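You operate a simulated robot arm through the tools that you are given. There is no shell and no other tool. Be economical: measure what you need, move in short steps, check, and stop when the job is done.

Carry out the task below with a simulated robot arm. There is one attempt and no reset: what you move stays moved.

TASK
Press in the bearing that the job card names.
Fine: into the bearing seat, slide to B, one full stroke of the lever, slide back to LOAD.
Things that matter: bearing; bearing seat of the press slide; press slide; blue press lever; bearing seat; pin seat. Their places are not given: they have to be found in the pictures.

It is judged by the outcome, as a careful person would: the job done as asked, and still so three seconds after it is handed in. It fails if anything else is knocked over, pushed out of place, dropped, spilled or broken.

THE ROBOT
A 6-joint arm with a two-finger parallel gripper, fixed in place. Base frame: the origin is at the foot of the arm, x ahead of it, y to its left, z up; the work surface is at about z = 0.82. Lengths are in m, angles in rad, forces in N, time in s.
With the tool pointing down near the work surface it reaches from about 0.26 to 0.68 m from the base axis. Its first joint turns from -1.152 to 1.152 rad. Payload 2.9 kg.
Tool frame: the origin (TCP) lies between the finger pads and is the grasp point; the fingertips stand 0.03 m ahead of it; z points along the fingers, y is the line along which they close. The gripper opens to 0.11 m. The fingers are 0.02 m wide and 0.01 m thick; the gripper's body (0.048 by 0.112 m) begins 0.055 m behind the TCP.
Orientation is that of the tool frame in the base frame, as a unit quaternion [x, y, z, w]. With the fingers straight down and closing along the base's y, the tool's x points along the base's -x, its y along +y and its z along -z.

THE INTERFACE
- The arm moves only by the tool move_arm. Its argument "series" is a list of rows, each a list of 7 numbers: the shift along the tool's x, y, z in units of 400 mm (1.0 is 400 mm), then the turn, a rotation vector about the tool's x, y, z in units of 180 degrees (1.0 is 180 degrees), then the gripper command, from -1 (shut) to 1 (fully open), values between in proportion. In form: [[x, y, z, rx, ry, rz, fingers], ...]. A call has 1 to 20 rows; each row is the pose to reach, as a shift and turn from the pose commanded when the call began, along the tool's axes at that moment. A call with a number of a shift or a turn outside -1 to 1 is refused whole. A row lasts 0.2 s, in which the tool goes at most 0.05 m and 0.15 rad; a call with a longer step from one row to the next is refused whole, and so is a gripper value outside its range. A pose out of reach is approached as far as the arm can. The call stops where the force on the tool passes 50 N (or 10 N more than at its start, if that is more) or the arm is blocked; 0.2 s more then pass. The fingers move at their own pace (about 0.108 m/s each) and stop on an object; they squeeze with about 27 N. The grip force told is the motor's: it shows also when the fingers shut on nothing. Time passes only in rows, and 0.2 s behind the last, so rows that repeat a pose let the fingers close. It gives the time, the measured TCP pose, the force on the tool (base axes), the opening and the grip force at its end, in the units of the frame above (readings bear some noise), and new pictures: "pictures" is both (left out), scene, wrist or none.
- Cameras (640 x 400 px; columns grow to the right, rows downward): "scene" is fixed at [0.088, 0.4376, 1.3977]; the picture's right is [-0.67, -0.74, 0.00], its down [-0.33, 0.30, -0.89] and it looks along [0.66, -0.60, -0.45] (base axes); focal length 326 px, centre (320, 200). "wrist" rides on the gripper at [-0.036, 0, -0.057] in the tool frame; the picture's right is [0.00, -1.00, 0.00], its down [0.97, 0.00, -0.24] and it looks along [0.24, 0.00, 0.97] (tool axes); focal length 218 px, centre (320, 200).
- locate(camera, pixels): for up to 12 pixels [column, row] of the newest picture of that camera ("zoom" is the newest enlarged one), the place [x, y, z] in the base frame of the surface seen there, good to about 0.003 m. No time passes.
- zoom(camera, box): a new picture of the part [left, top, right, bottom] of that camera's present view, enlarged. No time passes.
- sign_off(): hands the job in; it is judged then, once.

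Work in short steps. Measure before you move; look again where a grasp or a placing could have gone wrong, and mend it. You have 80 turns and 120 pictures in all, those below and enlarged ones among them. Open the gripper and draw the arm clear of the work before you hand the job in, unless the task says otherwise; then end with one line.

The tools are called after ">>>" as a command line: name --pt "numbers of a row" for each row, then --argument value for the rest, lists and objects as JSON in quotes. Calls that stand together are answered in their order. move_arm: Moves the arm, as the interface text tells. Its arguments: {"type":"object","properties":{"series":{"type":"array","items":{"type":"array","items":{"type":"number"}}},"pictures":{"type":"string","enum":["both","scene","wrist","none"]}},"required":["series"]} The other tools are called the same way: locate (camera, pixels) gives the place of the surface under pixels of a picture; zoom (camera, box) takes an enlarged picture of a part of a camera's view; sign_off () hands the job in.

At the start:

```text
clock: 0.0
position: [0.3397, 0.1212, 1.2098]
tcp_rot: [0.0, 1.0, 0.0, 0.0]
wrist_force: [-0.1, -0.4, -0.3]
opening: 0.11
grip_force: 0.1
```

scene: 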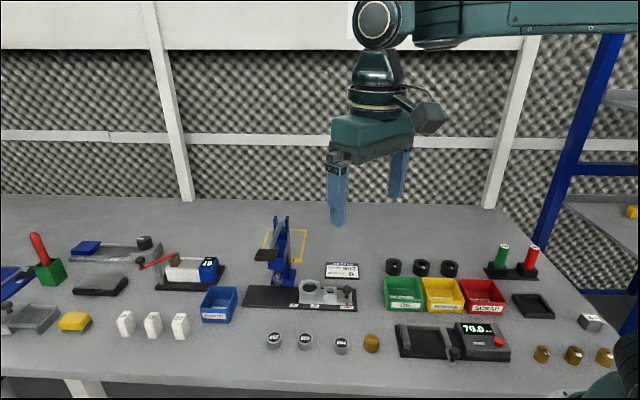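
wrist: 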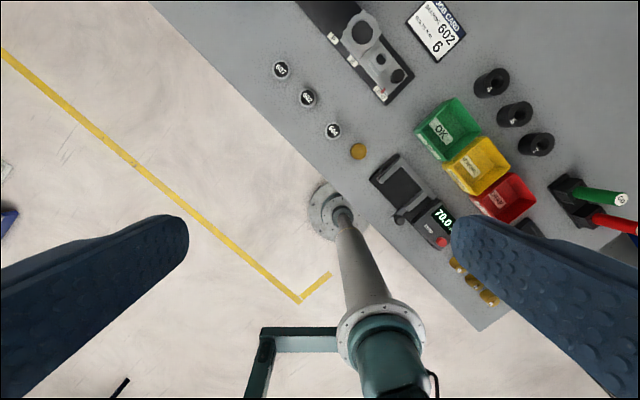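

I zoom in on the job card, the press and the bearings to read them.

>>> zoom --camera "wrist" --box '[250, 0, 490, 150]'

>>> zoom --camera "scene" --box '[230, 205, 390, 365]'

>>> locate --camera "scene" --pixels '[[274, 338], [305, 339], [341, 343], [308, 286], [330, 290], [346, 290], [265, 295], [258, 254], [285, 222], [283, 280], [371, 341]]'

```text
2.67 times, centred on (370, 75) of wrist
```

zoom: 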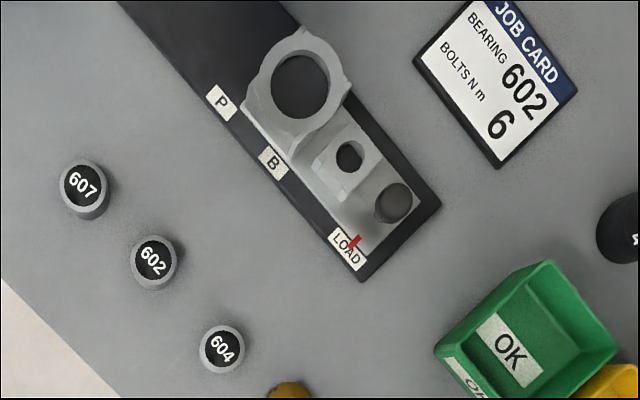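

```text
2.50 times, centred on (310, 285) of scene
```

zoom: 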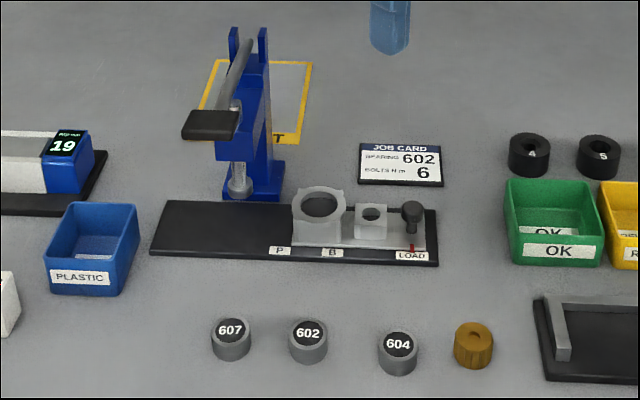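

```text
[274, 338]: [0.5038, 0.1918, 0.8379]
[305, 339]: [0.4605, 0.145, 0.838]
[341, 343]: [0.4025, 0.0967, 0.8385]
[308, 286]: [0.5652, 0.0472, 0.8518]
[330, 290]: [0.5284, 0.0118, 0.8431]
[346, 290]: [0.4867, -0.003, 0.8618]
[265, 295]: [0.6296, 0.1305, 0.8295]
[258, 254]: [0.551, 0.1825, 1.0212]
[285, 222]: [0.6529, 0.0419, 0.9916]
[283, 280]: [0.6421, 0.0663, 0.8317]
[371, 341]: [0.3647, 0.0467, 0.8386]
```

The card names 602, the middle bearing at wrist (307,97). I measure the bearing, seat, slide knob and rail in the wrist view.

>>> zoom --camera "wrist" --box '[270, 0, 430, 120]'

>>> zoom --camera "scene" --box '[240, 210, 360, 320]'

>>> locate --camera "wrist" --pixels '[[307, 97], [299, 97], [314, 98], [362, 32], [353, 32], [373, 32], [362, 22], [396, 76], [380, 59], [382, 98], [352, 58], [333, 37]]'

```text
3.33 times, centred on (350, 60) of wrist
```

zoom: 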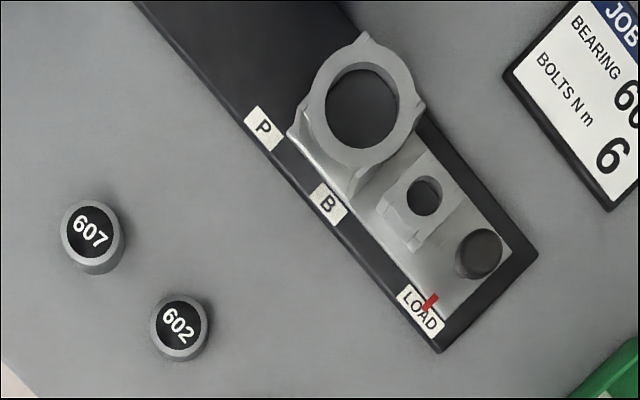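

```text
3.64 times, centred on (300, 265) of scene
```

zoom: 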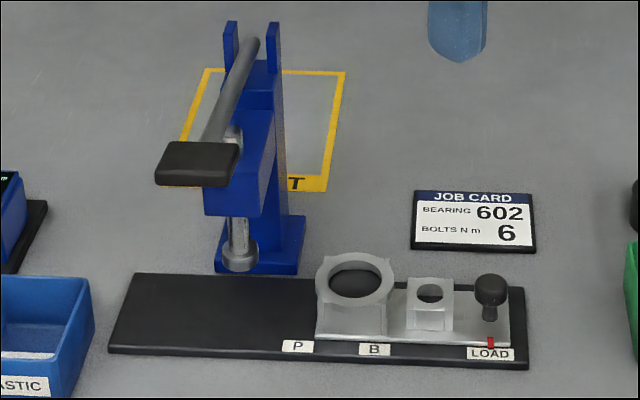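

```text
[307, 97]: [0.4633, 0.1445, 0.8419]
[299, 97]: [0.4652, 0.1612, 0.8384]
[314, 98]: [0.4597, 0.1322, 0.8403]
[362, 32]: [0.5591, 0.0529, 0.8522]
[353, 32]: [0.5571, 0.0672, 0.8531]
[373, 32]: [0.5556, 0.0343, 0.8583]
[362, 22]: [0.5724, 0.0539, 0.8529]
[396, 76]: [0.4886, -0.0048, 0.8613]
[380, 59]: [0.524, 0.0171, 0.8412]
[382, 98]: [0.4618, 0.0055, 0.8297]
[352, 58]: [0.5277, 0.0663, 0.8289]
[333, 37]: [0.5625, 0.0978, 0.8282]
```

I'll move to hover nearer to bearing 602, which also gives a closer wrist view of the seat and rail.

>>> move_arm --pt "-0.05 0.05 0.1 0 0 0 1" --pt "-0.1 0.05 0.2 0 0 0 1" --pt "-0.15 0.05 0.3 0 0 0 1" --pt "-0.2 0.05 0.4 0 0 0 1" --pt "-0.25 0.05 0.45 0 0 0 1" --pt "-0.25 0.05 0.45 0 0 0 1"

```text
clock: 1.4
position: [0.44, 0.1408, 1.0299]
tcp_rot: [0.0, 1.0, -0.001, -0.001]
wrist_force: [-0.9, -0.8, -0.1]
opening: 0.11
grip_force: 0.2
```

scene: 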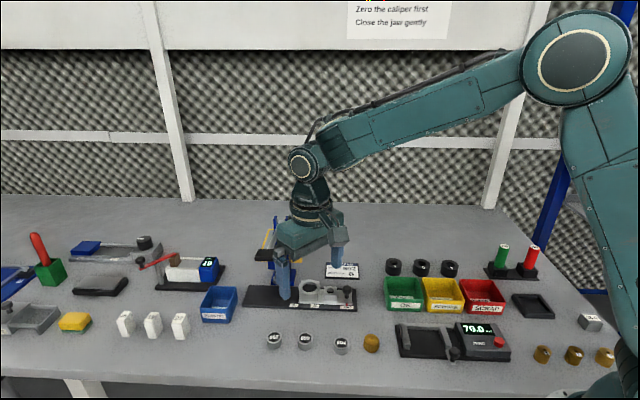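
wrist: 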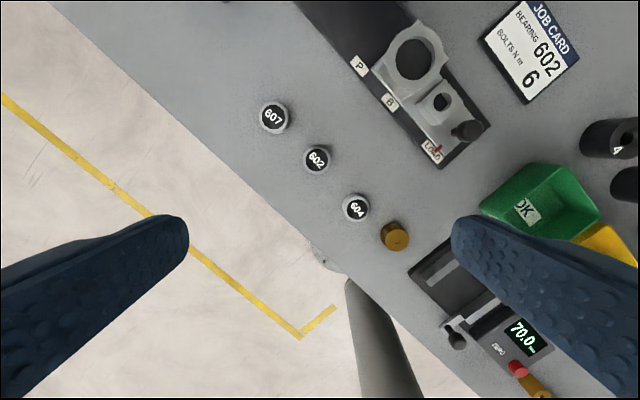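

The seat and rail are in view at top centre. I zoom and measure.

>>> zoom --camera "wrist" --box '[300, 0, 500, 125]'

>>> locate --camera "wrist" --pixels '[[316, 158], [305, 158], [328, 158], [316, 147], [415, 59], [393, 58], [436, 59], [438, 152], [390, 102], [358, 66], [466, 131], [442, 102]]'

```text
3.20 times, centred on (400, 62) of wrist
```

zoom: 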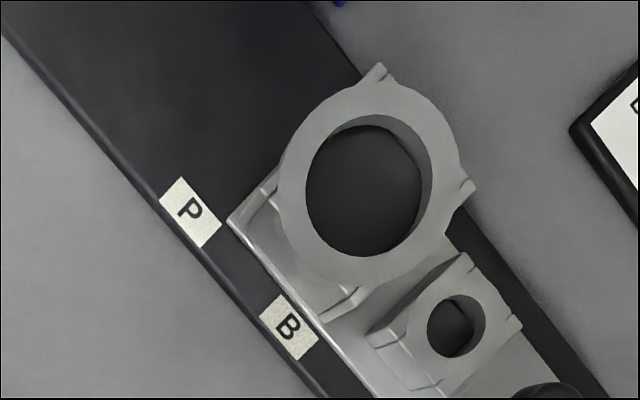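

```text
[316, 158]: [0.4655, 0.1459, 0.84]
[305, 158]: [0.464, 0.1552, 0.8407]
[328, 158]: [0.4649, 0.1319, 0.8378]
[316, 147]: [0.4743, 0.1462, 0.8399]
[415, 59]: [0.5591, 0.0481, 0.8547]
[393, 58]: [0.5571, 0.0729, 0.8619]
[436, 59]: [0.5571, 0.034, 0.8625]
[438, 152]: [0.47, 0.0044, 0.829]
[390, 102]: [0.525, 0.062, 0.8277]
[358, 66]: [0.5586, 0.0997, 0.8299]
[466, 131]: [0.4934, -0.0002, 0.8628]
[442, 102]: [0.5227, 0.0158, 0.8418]
```

>>> locate --camera "zoom" --pixels '[[366, 190], [325, 150], [292, 180], [360, 272], [450, 190], [380, 98], [190, 210], [287, 328], [150, 60], [455, 330], [250, 235], [480, 290]]'

>>> zoom --camera "wrist" --box '[380, 75, 500, 175]'

>>> zoom --camera "wrist" --box '[280, 130, 360, 190]'

```text
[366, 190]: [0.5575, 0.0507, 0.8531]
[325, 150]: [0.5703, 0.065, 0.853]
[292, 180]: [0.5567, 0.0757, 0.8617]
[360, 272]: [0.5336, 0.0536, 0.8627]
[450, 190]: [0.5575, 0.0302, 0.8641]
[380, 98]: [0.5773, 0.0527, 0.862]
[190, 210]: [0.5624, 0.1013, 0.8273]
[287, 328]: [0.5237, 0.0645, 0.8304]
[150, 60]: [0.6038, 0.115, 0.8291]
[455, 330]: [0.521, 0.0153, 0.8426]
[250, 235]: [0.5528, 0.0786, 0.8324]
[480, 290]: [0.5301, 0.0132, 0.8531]
```

```text
4.00 times, centred on (440, 125) of wrist
```

zoom: 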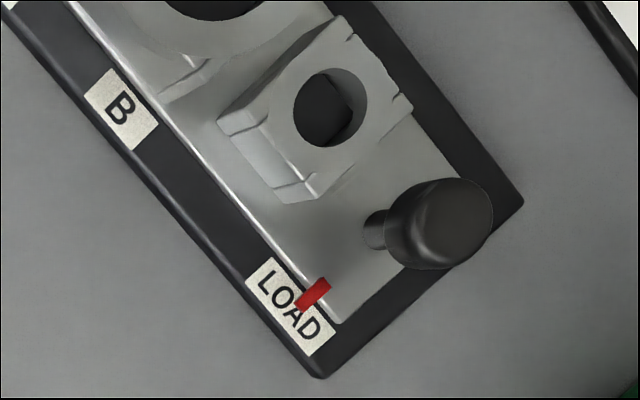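

```text
6.67 times, centred on (320, 160) of wrist
```

zoom: 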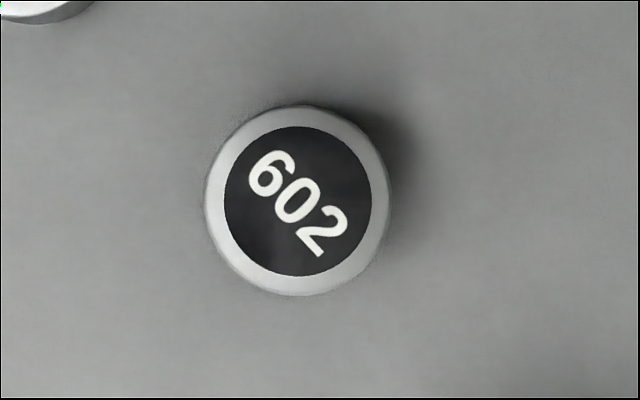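

Seat rim ≈0.863, floor ≈0.853, large bore ≈36 mm suits the bearing (≈30 mm). I measure the rail direction and press parts in the scene view, while moving over 602 with the fingers turned across the rail.

>>> move_arm --pt "-0.01 0.002 0.033 0 0 -0.043 0.5" --pt "-0.02 0.004 0.066 0 0 -0.086 0.3" --pt "-0.03 0.006 0.1 0 0 -0.13 0.1" --pt "-0.04 0.008 0.133 0 0 -0.17 0.1" --pt "-0.05 0.01 0.166 0 0 -0.21 0.1" --pt "-0.056 0.01 0.2 0 0 -0.25 0.1" --pt "-0.056 0.01 0.2 0 0 -0.25 0.1"

>>> locate --camera "scene" --pixels '[[245, 303], [300, 307], [355, 311], [278, 281], [270, 255], [256, 250], [256, 259], [284, 220], [292, 306], [314, 307], [346, 308], [278, 274]]'

```text
clock: 3.0
position: [0.4609, 0.1436, 0.9506]
tcp_rot: [-0.383, 0.924, 0.0, 0.0]
wrist_force: [0.7, 1.0, 0.0]
opening: 0.0606
grip_force: 0.0
```

scene: 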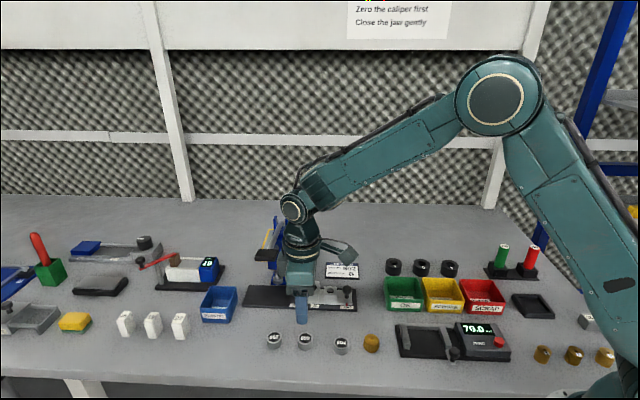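
wrist: 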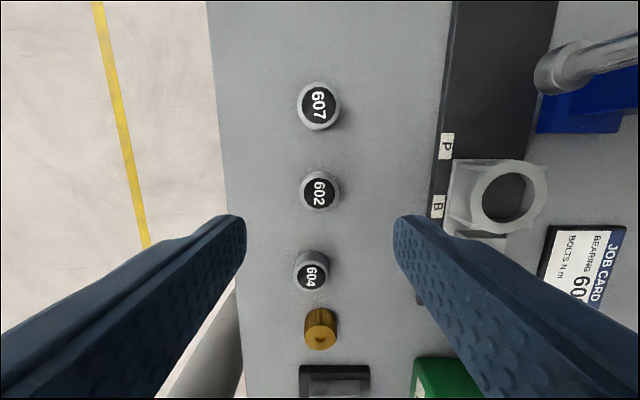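

```text
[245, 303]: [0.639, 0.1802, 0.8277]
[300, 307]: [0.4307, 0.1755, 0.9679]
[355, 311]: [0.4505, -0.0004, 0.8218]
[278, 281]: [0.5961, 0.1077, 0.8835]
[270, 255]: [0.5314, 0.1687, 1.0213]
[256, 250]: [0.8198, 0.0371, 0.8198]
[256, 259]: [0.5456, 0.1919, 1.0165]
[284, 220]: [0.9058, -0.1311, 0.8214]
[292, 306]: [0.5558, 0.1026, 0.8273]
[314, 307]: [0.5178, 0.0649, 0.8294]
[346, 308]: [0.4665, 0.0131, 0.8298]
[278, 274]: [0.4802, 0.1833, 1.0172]
```

Yaw now lines up with the rail. I check 602's centre from the closer view.

>>> zoom --camera "wrist" --box '[280, 165, 360, 215]'

>>> locate --camera "wrist" --pixels '[[319, 190], [303, 190], [337, 190], [319, 174], [319, 206], [505, 197], [545, 85], [446, 140], [437, 207]]'

```text
8.00 times, centred on (320, 190) of wrist
```

zoom: 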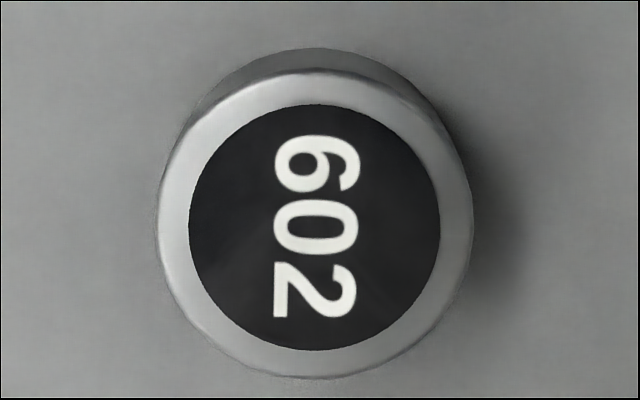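

```text
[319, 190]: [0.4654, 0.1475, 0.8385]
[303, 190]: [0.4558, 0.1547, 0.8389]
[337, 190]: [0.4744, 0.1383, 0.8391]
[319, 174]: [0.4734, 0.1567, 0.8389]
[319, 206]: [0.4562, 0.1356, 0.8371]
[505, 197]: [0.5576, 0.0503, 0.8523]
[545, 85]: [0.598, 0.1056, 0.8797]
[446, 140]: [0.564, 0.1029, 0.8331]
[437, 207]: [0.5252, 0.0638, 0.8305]
```

The bearing centre is within ~2 mm of the TCP. I descend and close on the top half of the bearing.

>>> move_arm --pt "-0.004 0 0.06 0 0 0 0.1" --pt "-0.004 0 0.12 0 0 0 0.1" --pt "-0.004 0 0.18 0 0 0 0.1" --pt "-0.004 0 0.217 0 0 0 0.1" --pt "-0.004 0 0.217 0 0 0 -1" --pt "-0.004 0 0.217 0 0 0 -1" --pt "-0.004 0 0.217 0 0 0 -1"

```text
clock: 4.6
position: [0.4619, 0.1486, 0.8625]
tcp_rot: [-0.383, 0.924, 0.0, 0.0]
wrist_force: [0.5, -0.1, -0.8]
opening: 0.0305
grip_force: 27.1
```

scene: 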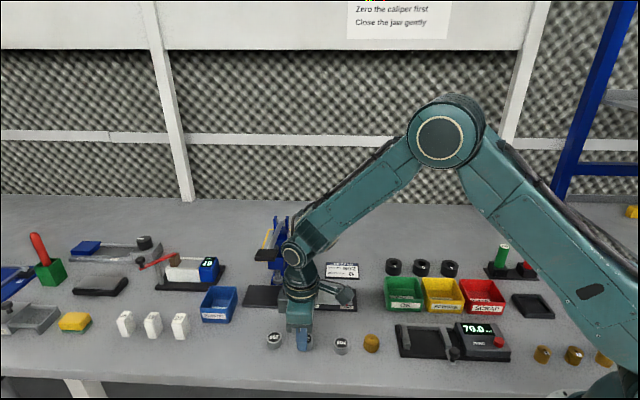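
wrist: 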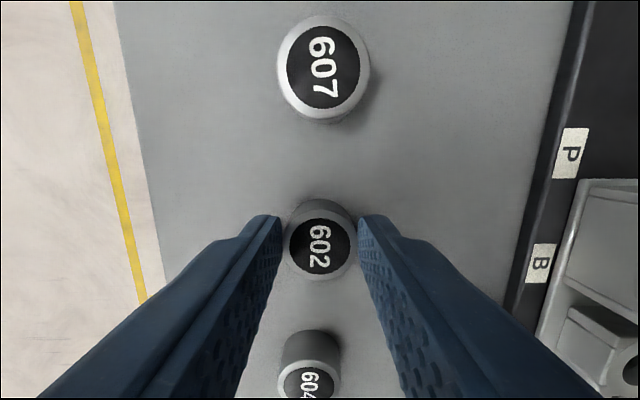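

Grip confirmed (opening 30.5 mm). I lift 70 mm and carry it across to above the seat, at scene (321,289).

>>> move_arm --pt "0 0 -0.06 0 0 0 -1" --pt "0 0 -0.12 0 0 0 -1" --pt "0 0 -0.175 0 0 0 -1" --pt "0 -0.06 -0.175 0 0 0 -1" --pt "-0.003 -0.12 -0.175 0 0 0 -1" --pt "-0.006 -0.18 -0.175 0 0 0 -1" --pt "-0.006 -0.24 -0.175 0 0 0 -1" --pt "-0.006 -0.3 -0.175 0 0 0 -1" --pt "-0.006 -0.33 -0.175 0 0 0 -1" --pt "-0.006 -0.33 -0.175 0 0 0 -1" --pt "-0.006 -0.33 -0.175 0 0 0 -1"

```text
clock: 7.0
position: [0.5588, 0.0553, 0.9334]
tcp_rot: [-0.381, 0.924, 0.001, -0.001]
wrist_force: [-0.1, 0.2, 0.5]
opening: 0.0
grip_force: 26.3
```

scene: 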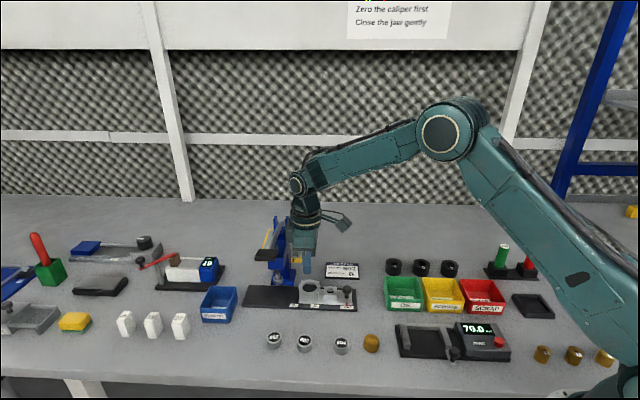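
wrist: 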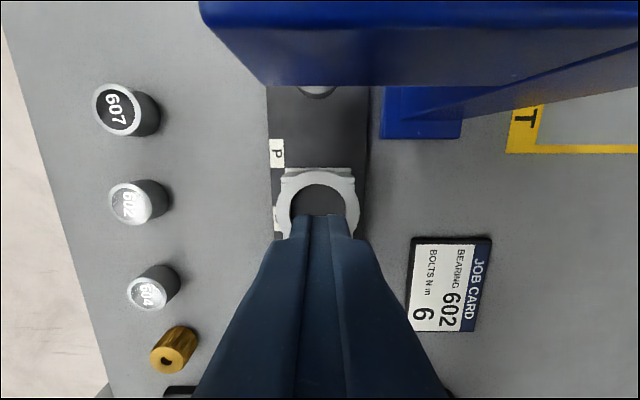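

The bearing slipped out and still stands upright near its old place at wrist (138,203). I go back above it, open, and look again.

>>> move_arm --pt "0 0.06 0 0 0 0 -1" --pt "0 0.12 0 0 0 0 -1" --pt "0 0.18 0 0 0 0 -0.5" --pt "0 0.24 0 0 0 0 0" --pt "0.003 0.3 0 0 0 0 0.1" --pt "0.006 0.33 0 0 0 0 0.1" --pt "0.006 0.33 0 0 0 0 0.1"

>>> zoom --camera "wrist" --box '[240, 150, 400, 250]'

>>> zoom --camera "scene" --box '[250, 280, 370, 360]'

```text
clock: 8.6
position: [0.4641, 0.1466, 0.9321]
tcp_rot: [-0.383, 0.924, 0.0, 0.0]
wrist_force: [-1.2, 0.0, 0.0]
opening: 0.0604
grip_force: 0.1
```

scene: 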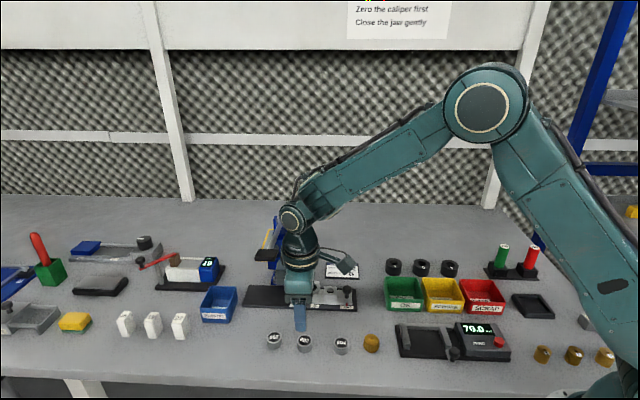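
wrist: 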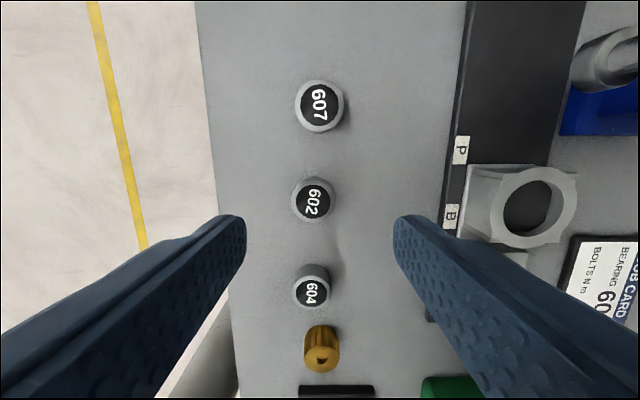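

```text
4.00 times, centred on (320, 200) of wrist
```

zoom: 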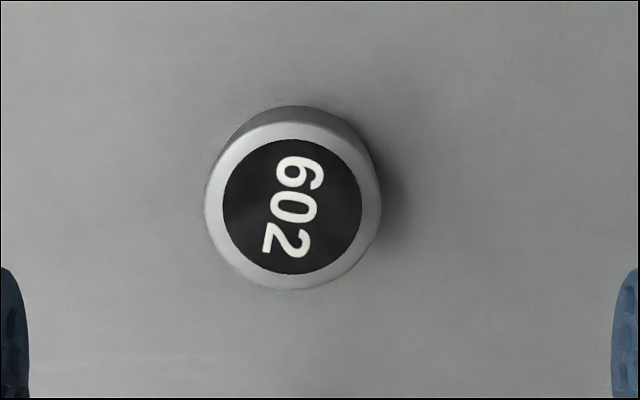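

```text
5.00 times, centred on (310, 320) of scene
```

zoom: 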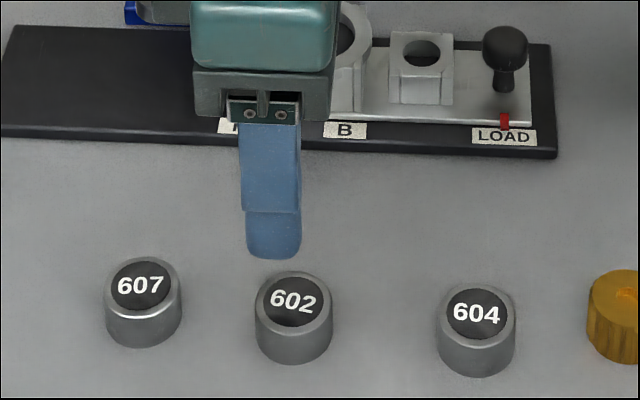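

602 stands at wrist (313,201): +2 mm in tool x, +5 mm in tool y. I regrip lower (TCP 0.856), close with time to settle and lift gently.

>>> move_arm --pt "0.005 0.012 0.05 0 0 0 0.1" --pt "0.005 0.012 0.1 0 0 0 0.1" --pt "0.005 0.012 0.15 0 0 0 0.1" --pt "0.005 0.012 0.191 0 0 0 0.1" --pt "0.005 0.012 0.191 0 0 0 0.1" --pt "0.005 0.012 0.191 0 0 0 -1" --pt "0.005 0.012 0.191 0 0 0 -1" --pt "0.005 0.012 0.191 0 0 0 -1" --pt "0.005 0.012 0.191 0 0 0 -1" --pt "0.005 0.012 0.18 0 0 0 -1" --pt "0.005 0.012 0.165 0 0 0 -1" --pt "0.005 0.012 0.15 0 0 0 -1"

```text
clock: 11.2
position: [0.4588, 0.1498, 0.875]
tcp_rot: [-0.383, 0.924, -0.001, 0.0]
wrist_force: [0.4, -0.6, -0.3]
opening: 0.0307
grip_force: 26.7
```

scene: 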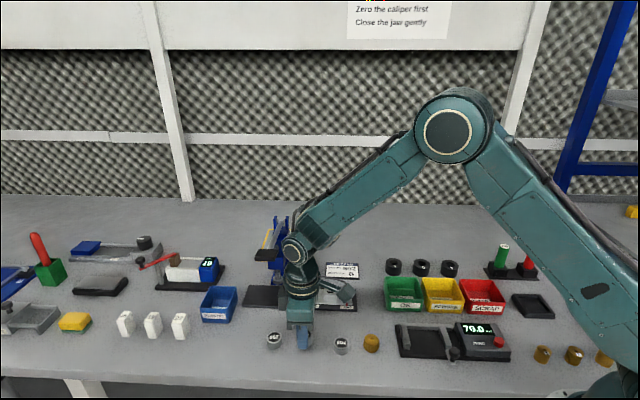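
wrist: 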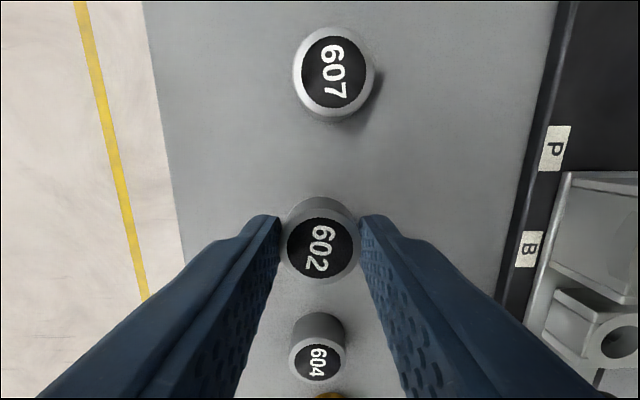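

The bearing is held centrally at (320,246). I raise it and carry it more gently over the seat, then check.

>>> move_arm --pt "0 0 -0.03 0 0 0 -1" --pt "0 0 -0.07 0 0 0 -1" --pt "0 0 -0.11 0 0 0 -1" --pt "0 -0.02 -0.135 0 0 0 -1" --pt "0 -0.06 -0.135 0 0 0 -1" --pt "0 -0.1 -0.135 0 0 0 -1" --pt "-0.003 -0.14 -0.135 0 0 0 -1" --pt "-0.003 -0.18 -0.135 0 0 0 -1" --pt "-0.003 -0.22 -0.135 0 0 0 -1" --pt "-0.003 -0.26 -0.135 0 0 0 -1" --pt "-0.003 -0.3 -0.135 0 0 0 -1" --pt "-0.003 -0.33 -0.135 0 0 0 -1" --pt "-0.003 -0.339 -0.135 0 0 0 -1" --pt "-0.003 -0.339 -0.135 0 0 0 -1" --pt "-0.003 -0.339 -0.135 0 0 0 -1"

>>> zoom --camera "scene" --box '[260, 230, 380, 330]'

>>> zoom --camera "wrist" --box '[240, 150, 400, 300]'

```text
clock: 14.4
position: [0.5544, 0.0533, 0.9279]
tcp_rot: [-0.383, 0.924, 0.001, -0.001]
wrist_force: [0.2, -0.1, -0.7]
opening: 0.0308
grip_force: 27.2
```

scene: 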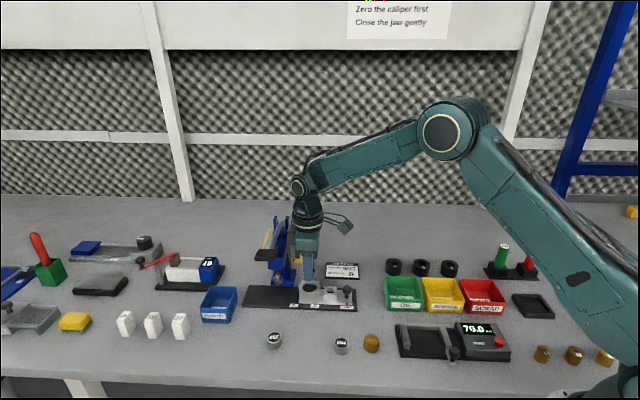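
wrist: 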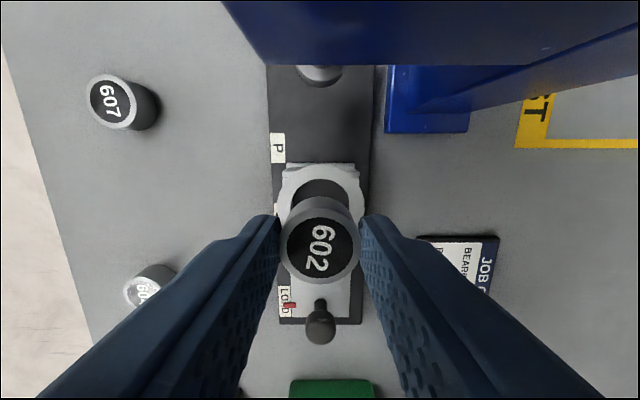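

```text
4.00 times, centred on (320, 280) of scene
```

zoom: 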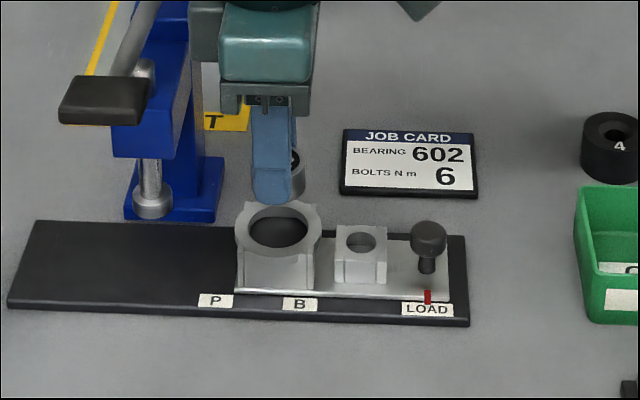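

```text
2.67 times, centred on (320, 225) of wrist
```

zoom: 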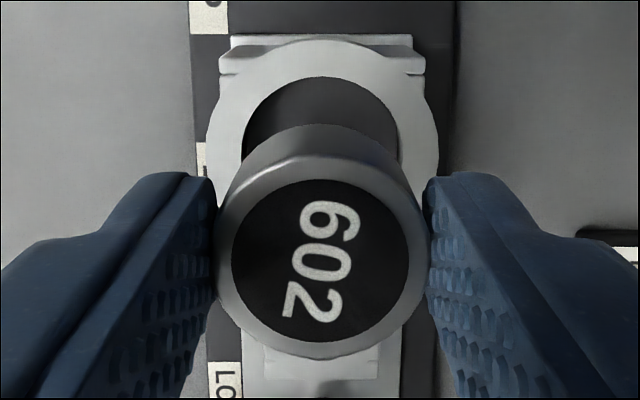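

Bearing is in line with the bore (bore centre ~1 mm further along −x). I lower it 3–4 mm into the bore, with fingertips just above the rim, and check before release.

>>> move_arm --pt "-0.002 0 0.03 0 0 0 -1" --pt "-0.002 0 0.055 0 0 0 -1" --pt "-0.002 0 0.07 0 0 0 -1" --pt "-0.002 0 0.081 0 0 0 -1" --pt "-0.002 0 0.081 0 0 0 -1"

>>> zoom --camera "scene" --box '[280, 250, 360, 320]'

>>> zoom --camera "wrist" --box '[240, 150, 400, 300]'

```text
clock: 15.6
position: [0.5564, 0.0542, 0.8952]
tcp_rot: [-0.382, 0.924, 0.0, 0.0]
wrist_force: [0.6, -0.1, -1.0]
opening: 0.031
grip_force: 27.1
```

scene: 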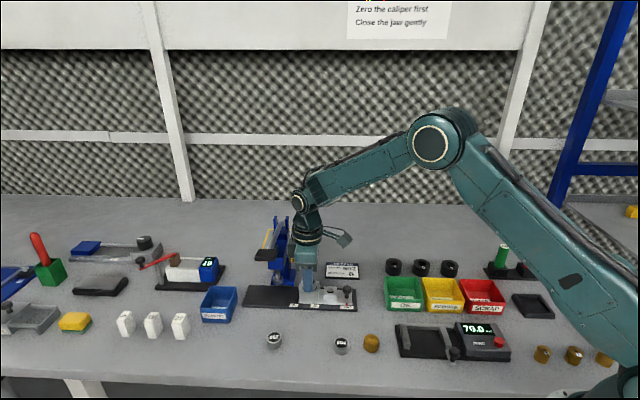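
wrist: 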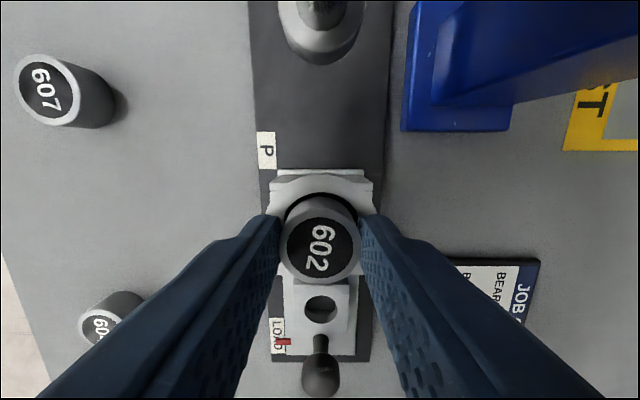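

```text
5.71 times, centred on (320, 285) of scene
```

zoom: 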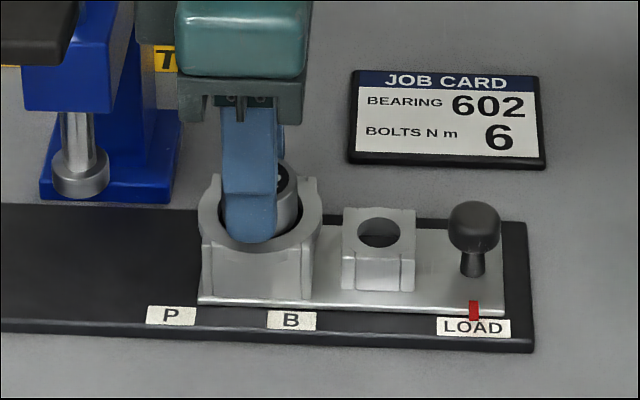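

```text
2.67 times, centred on (320, 225) of wrist
```

zoom: 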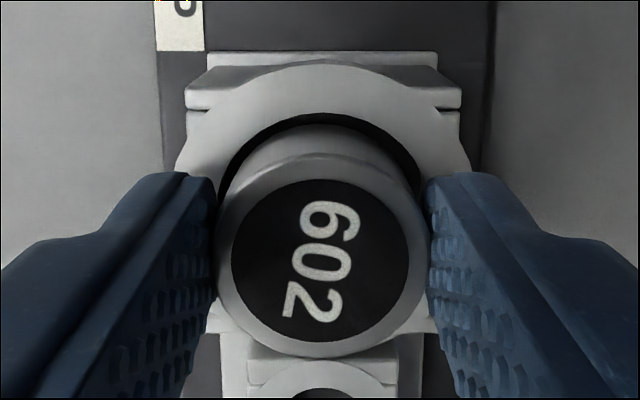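

The bearing has entered the bore. I lower it a few mm more in small steps; contact would stop the call.

>>> move_arm --pt "0 0 0.004 0 0 0 -1" --pt "0 0 0.008 0 0 0 -1" --pt "0 0 0.011 0 0 0 -1" --pictures "none"

```text
clock: 16.4
position: [0.5567, 0.0541, 0.8903]
tcp_rot: [-0.383, 0.924, 0.001, 0.0]
wrist_force: [0.5, -0.5, -0.9]
opening: 0.0309
grip_force: 26.7
```

>>> move_arm --pt "0 0 0.002 0 0 0 -1" --pt "0 0 0.004 0 0 0 -1" --pt "0 0 0.006 0 0 0 -1"

>>> zoom --camera "wrist" --box '[240, 150, 400, 300]'

>>> zoom --camera "scene" --box '[280, 250, 360, 320]'

```text
clock: 17.2
position: [0.5572, 0.0546, 0.8899]
tcp_rot: [-0.382, 0.924, 0.0, 0.001]
wrist_force: [-5.2, 1.6, 14.8]
opening: 0.0312
grip_force: 27.6
```

scene: 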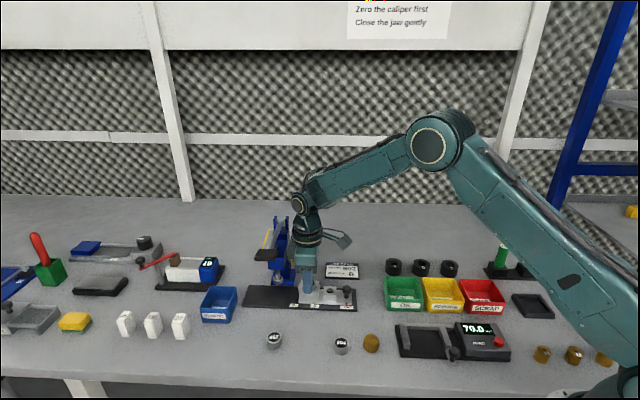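
wrist: 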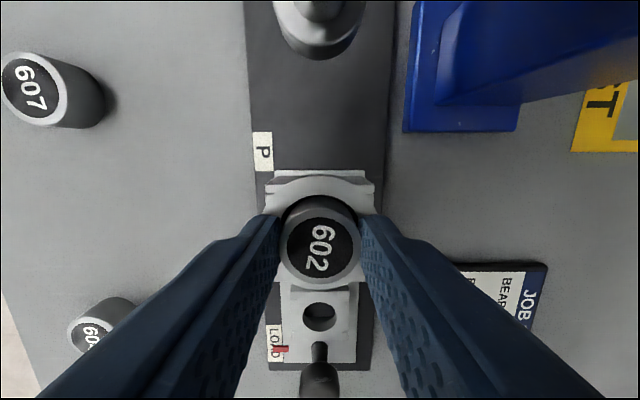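

```text
2.67 times, centred on (320, 225) of wrist
```

zoom: 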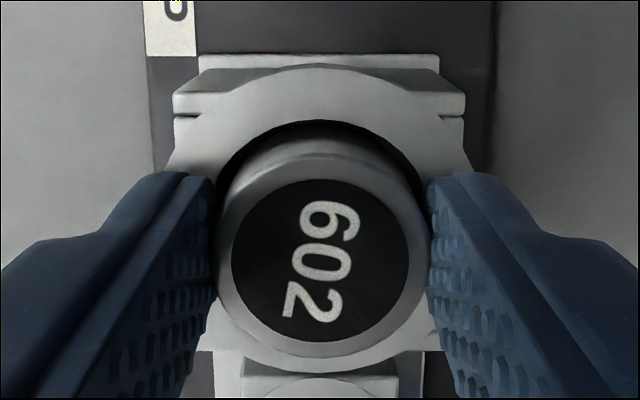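

```text
5.71 times, centred on (320, 285) of scene
```

zoom: 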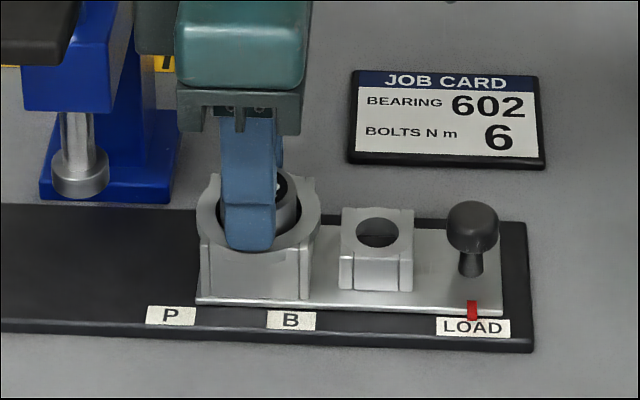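

Light contact (15 N) at the expected seated height. I raise a hair, open the fingers, and lift away.

>>> move_arm --pt "0 0 -0.002 0 0 0 -1" --pt "0 0 -0.002 0 0 0 -0.2" --pt "0 0 -0.002 0 0 0 0" --pt "0 0 -0.002 0 0 0 0" --pt "0 0 -0.03 0 0 0 0" --pt "0 0 -0.07 0 0 0 0" --pt "0 0 -0.12 0 0 0 0" --pt "0 0 -0.12 0 0 0 0"

>>> zoom --camera "wrist" --box '[240, 120, 420, 350]'

>>> zoom --camera "scene" --box '[280, 250, 360, 320]'

```text
clock: 19.0
position: [0.5561, 0.0538, 0.9348]
tcp_rot: [-0.382, 0.924, 0.001, 0.0]
wrist_force: [-1.0, -0.1, 1.4]
opening: 0.055
grip_force: 0.0
```

scene: 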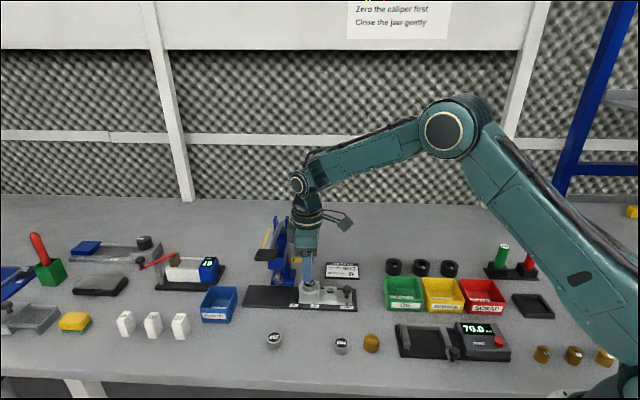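
wrist: 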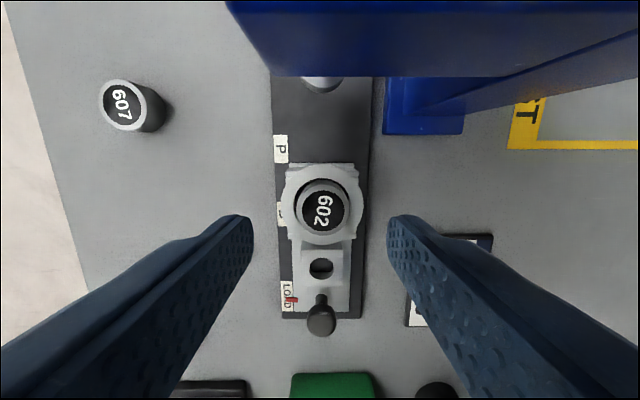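

```text
1.74 times, centred on (330, 235) of wrist
```

zoom: 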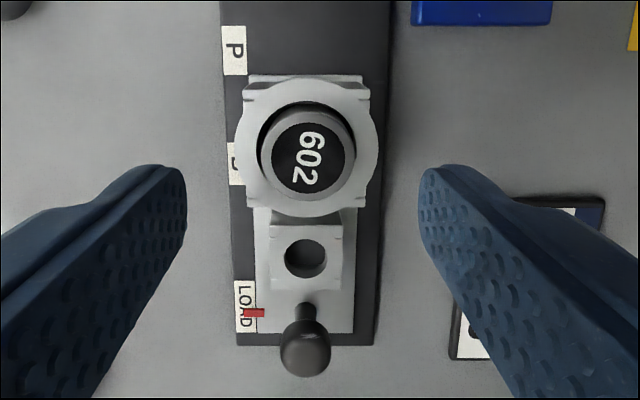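

```text
5.71 times, centred on (320, 285) of scene
```

zoom: 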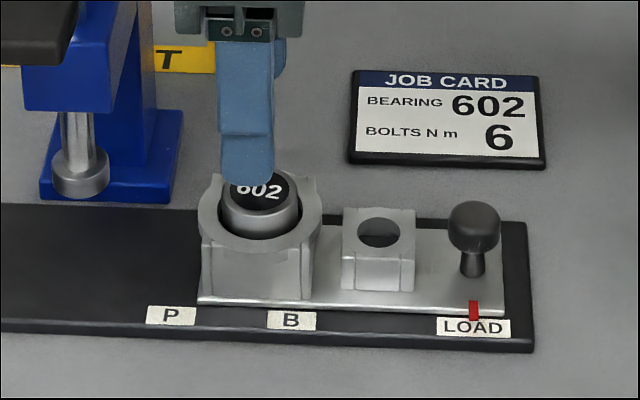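

The bearing sits flat in the seat. I measure the knob, index mark and labels for the slide move.

>>> locate --camera "wrist" --pixels '[[323, 209], [320, 322], [321, 301], [290, 300], [286, 298], [280, 213], [280, 149], [322, 84]]'

>>> locate --camera "scene" --pixels '[[347, 290], [346, 304], [347, 307], [315, 306], [294, 305], [322, 283], [278, 279], [330, 287], [346, 297]]'

```text
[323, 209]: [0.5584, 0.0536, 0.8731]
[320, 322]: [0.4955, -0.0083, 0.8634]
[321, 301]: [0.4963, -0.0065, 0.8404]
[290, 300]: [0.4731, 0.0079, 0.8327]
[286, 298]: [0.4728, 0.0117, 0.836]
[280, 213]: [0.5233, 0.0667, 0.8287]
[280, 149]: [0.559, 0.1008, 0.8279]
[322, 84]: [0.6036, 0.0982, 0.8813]
```

```text
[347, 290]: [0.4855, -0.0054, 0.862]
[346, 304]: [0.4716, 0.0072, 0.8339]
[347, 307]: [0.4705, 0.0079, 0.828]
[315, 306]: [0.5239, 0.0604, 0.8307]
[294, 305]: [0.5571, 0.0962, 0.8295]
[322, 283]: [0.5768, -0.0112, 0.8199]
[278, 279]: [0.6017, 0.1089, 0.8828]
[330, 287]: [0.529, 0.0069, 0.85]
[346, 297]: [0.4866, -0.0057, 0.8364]
```

Knob at u≈0.343 (rail coordinate), B shift ≈75 mm along the rail. I move over the knob, lower the open fingers to either side, and look.

>>> move_arm --pt "0.05 0 0 0 0 0 0" --pt "0.11 0 0 0 0 0 0" --pt "0.17 0 0 0 0 0 0" --pt "0.22 0 0 0 0 0 0" --pt "0.22 0 0 0 0 0 0" --pt "0.22 0 0.04 0 0 0 0" --pt "0.22 0 0.08 0 0 0 0" --pt "0.22 0 0.08 0 0 0 0"

>>> zoom --camera "scene" --box '[290, 240, 390, 320]'

```text
clock: 20.8
position: [0.4948, -0.0068, 0.9053]
tcp_rot: [-0.384, 0.923, 0.0, 0.0]
wrist_force: [0.2, -0.9, -0.3]
opening: 0.0549
grip_force: 0.1
```

scene: 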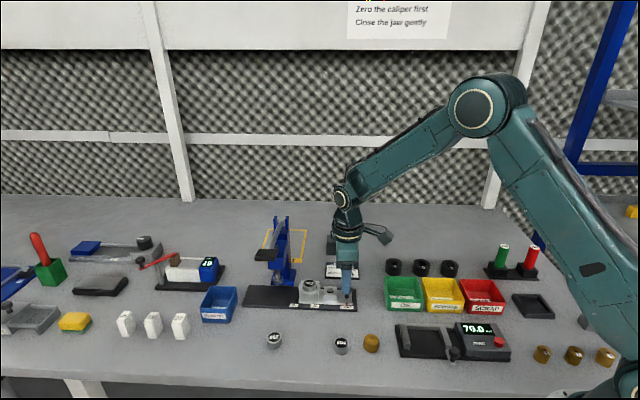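
wrist: 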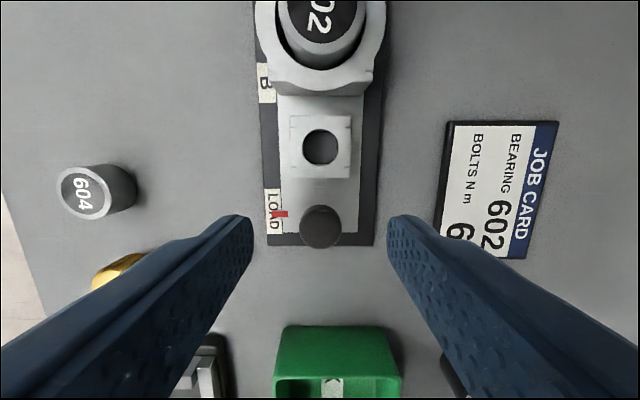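

```text
5.00 times, centred on (340, 280) of scene
```

zoom: 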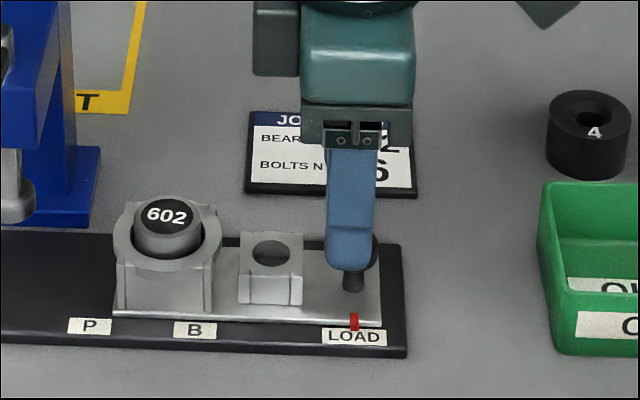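

Knob is centred under the TCP. I lower, grip the knob, and push the slide 70 mm along the rail slowly.

>>> move_arm --pt "0 0 0.04 0 0 0 0" --pt "0 0 0.081 0 0 0 0" --pt "0 0 0.081 0 0 0 0" --pt "0 0 0.081 0 0 0 -1" --pt "0 0 0.081 0 0 0 -1" --pt "0 0 0.081 0 0 0 -1" --pt "-0.01 0 0.081 0 0 0 -1" --pt "-0.03 0 0.081 0 0 0 -1" --pt "-0.05 0 0.081 0 0 0 -1" --pt "-0.07 0 0.081 0 0 0 -1" --pt "-0.09 0 0.081 0 0 0 -1" --pt "-0.11 0 0.081 0 0 0 -1" --pt "-0.13 0 0.081 0 0 0 -1" --pt "-0.15 0 0.081 0 0 0 -1" --pt "-0.165 0 0.081 0 0 0 -1" --pt "-0.175 0 0.081 0 0 0 -1" --pt "-0.175 0 0.081 0 0 0 -1"

>>> zoom --camera "scene" --box '[250, 240, 370, 330]'

```text
clock: 24.4
position: [0.5436, 0.0422, 0.8728]
tcp_rot: [-0.381, 0.924, -0.001, 0.001]
wrist_force: [8.8, -9.0, -7.2]
opening: 0.021
grip_force: 45.5
```

scene: 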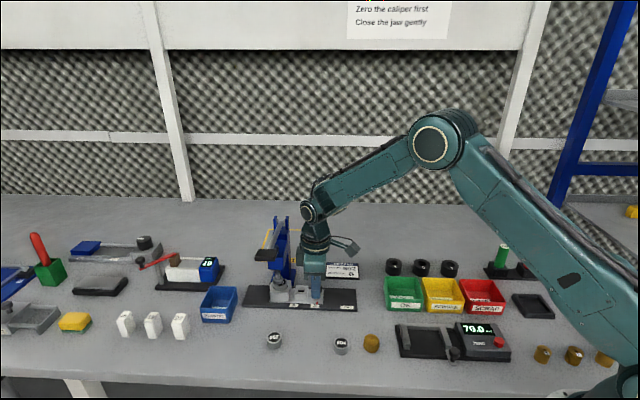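
wrist: 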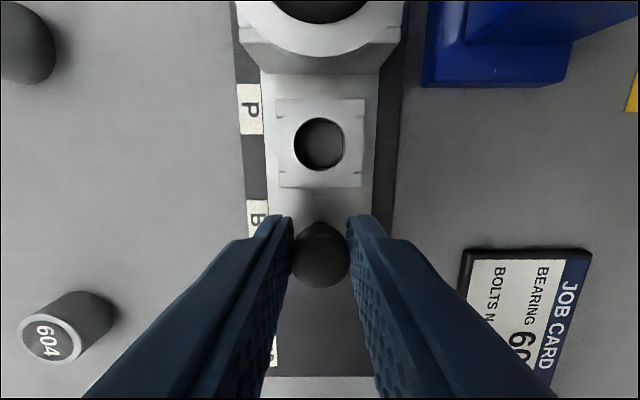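

```text
4.44 times, centred on (310, 285) of scene
```

zoom: 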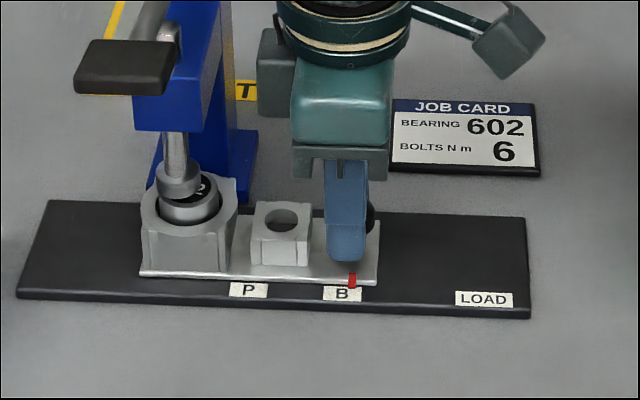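

The red mark (352) is still ~10 zoom px short of B's centre (342), about 5 mm. I nudge that far.

>>> move_arm --pt "-0.006 0 0 0 0 0 -1" --pt "-0.012 0 0 0 0 0 -1" --pt "-0.013 0 0 0 0 0 -1" --pictures "scene"

>>> zoom --camera "scene" --box '[270, 250, 350, 320]'

```text
clock: 25.2
position: [0.5476, 0.0445, 0.8722]
tcp_rot: [-0.383, 0.924, 0.0, 0.0]
wrist_force: [8.2, -11.1, -14.4]
opening: 0.0209
grip_force: 45.0
```

scene: 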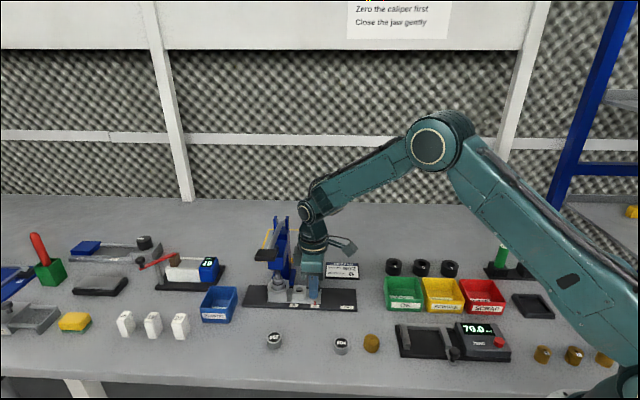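

```text
5.71 times, centred on (310, 285) of scene
```

zoom: 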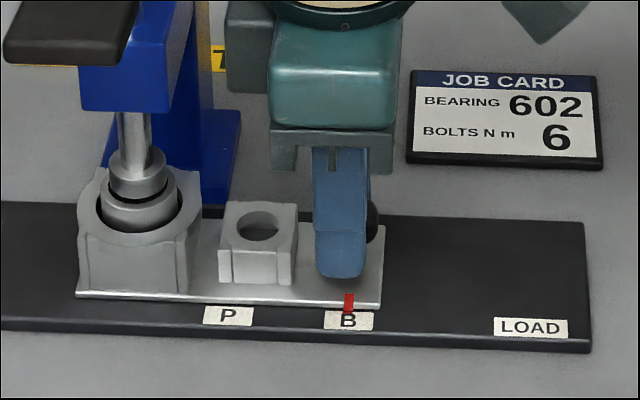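

The mark is now on B's centre and the ram is over the bearing. I release, lift, back off toward LOAD and up to see the lever.

>>> move_arm --pt "0 0 0 0 0 0 -0.5" --pt "0 0 0 0 0 0 0" --pt "0 0 0 0 0 0 0" --pt "0 0 -0.06 0 0 0 0" --pt "0 0 -0.12 0 0 0 0" --pt "0.05 0 -0.2 0 0 0 -0.3" --pt "0.13 0 -0.28 0 0 0 -0.6" --pt "0.21 0 -0.36 0 0 0 -1" --pt "0.29 0 -0.44 0 0 0 -1" --pt "0.29 0 -0.52 0 0 0 -1" --pt "0.29 0 -0.52 0 0 0 -1"

>>> zoom --camera "scene" --box '[240, 200, 360, 320]'

```text
clock: 27.6
position: [0.4633, -0.0347, 1.0817]
tcp_rot: [-0.382, 0.924, 0.001, 0.0]
wrist_force: [0.0, -0.6, -0.1]
opening: 0.0002
grip_force: 26.9
```

scene: 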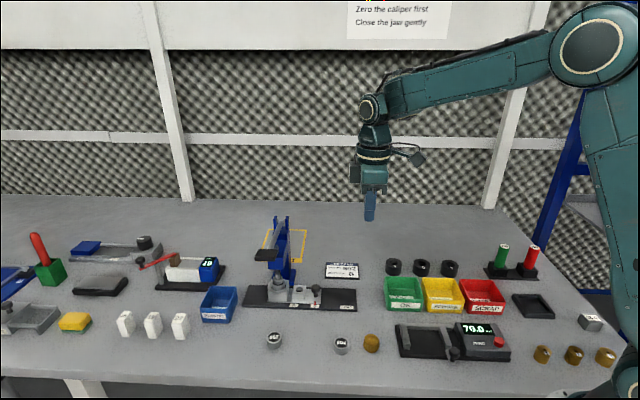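
wrist: 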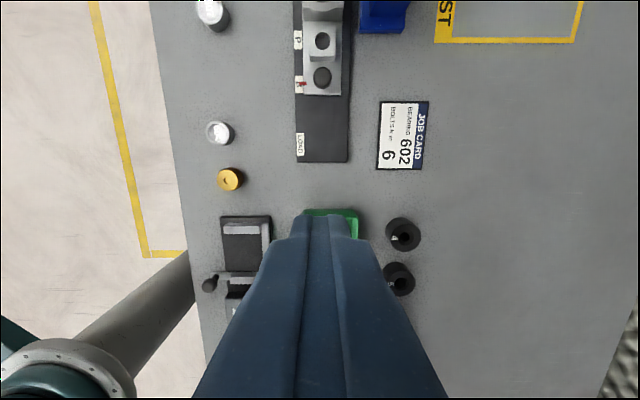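

```text
3.33 times, centred on (300, 260) of scene
```

zoom: 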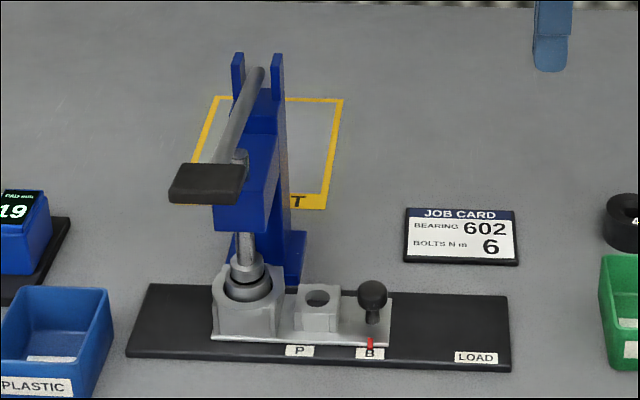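

Clear view of the lever. I measure its handle pad, rod and pivot.

>>> locate --camera "zoom" --pixels '[[182, 170], [235, 170], [205, 178], [205, 197], [175, 195], [238, 192], [225, 145], [240, 110], [256, 75], [238, 60], [278, 62], [262, 110]]'

>>> locate --camera "zoom" --pixels '[[240, 160], [235, 225], [262, 190], [246, 262], [250, 290], [265, 92]]'

```text
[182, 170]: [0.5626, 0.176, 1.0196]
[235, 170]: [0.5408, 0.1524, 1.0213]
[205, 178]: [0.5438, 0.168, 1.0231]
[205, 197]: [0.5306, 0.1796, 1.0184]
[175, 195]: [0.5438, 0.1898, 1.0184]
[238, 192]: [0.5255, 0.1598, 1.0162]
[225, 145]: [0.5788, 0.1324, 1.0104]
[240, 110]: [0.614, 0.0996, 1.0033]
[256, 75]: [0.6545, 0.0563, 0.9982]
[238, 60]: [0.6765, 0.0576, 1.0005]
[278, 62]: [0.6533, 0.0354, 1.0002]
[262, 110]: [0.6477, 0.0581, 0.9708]
```

```text
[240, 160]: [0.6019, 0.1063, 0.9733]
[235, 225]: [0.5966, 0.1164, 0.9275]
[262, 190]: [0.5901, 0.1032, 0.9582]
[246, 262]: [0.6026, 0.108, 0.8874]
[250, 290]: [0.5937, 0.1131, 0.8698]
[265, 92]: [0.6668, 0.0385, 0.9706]
```

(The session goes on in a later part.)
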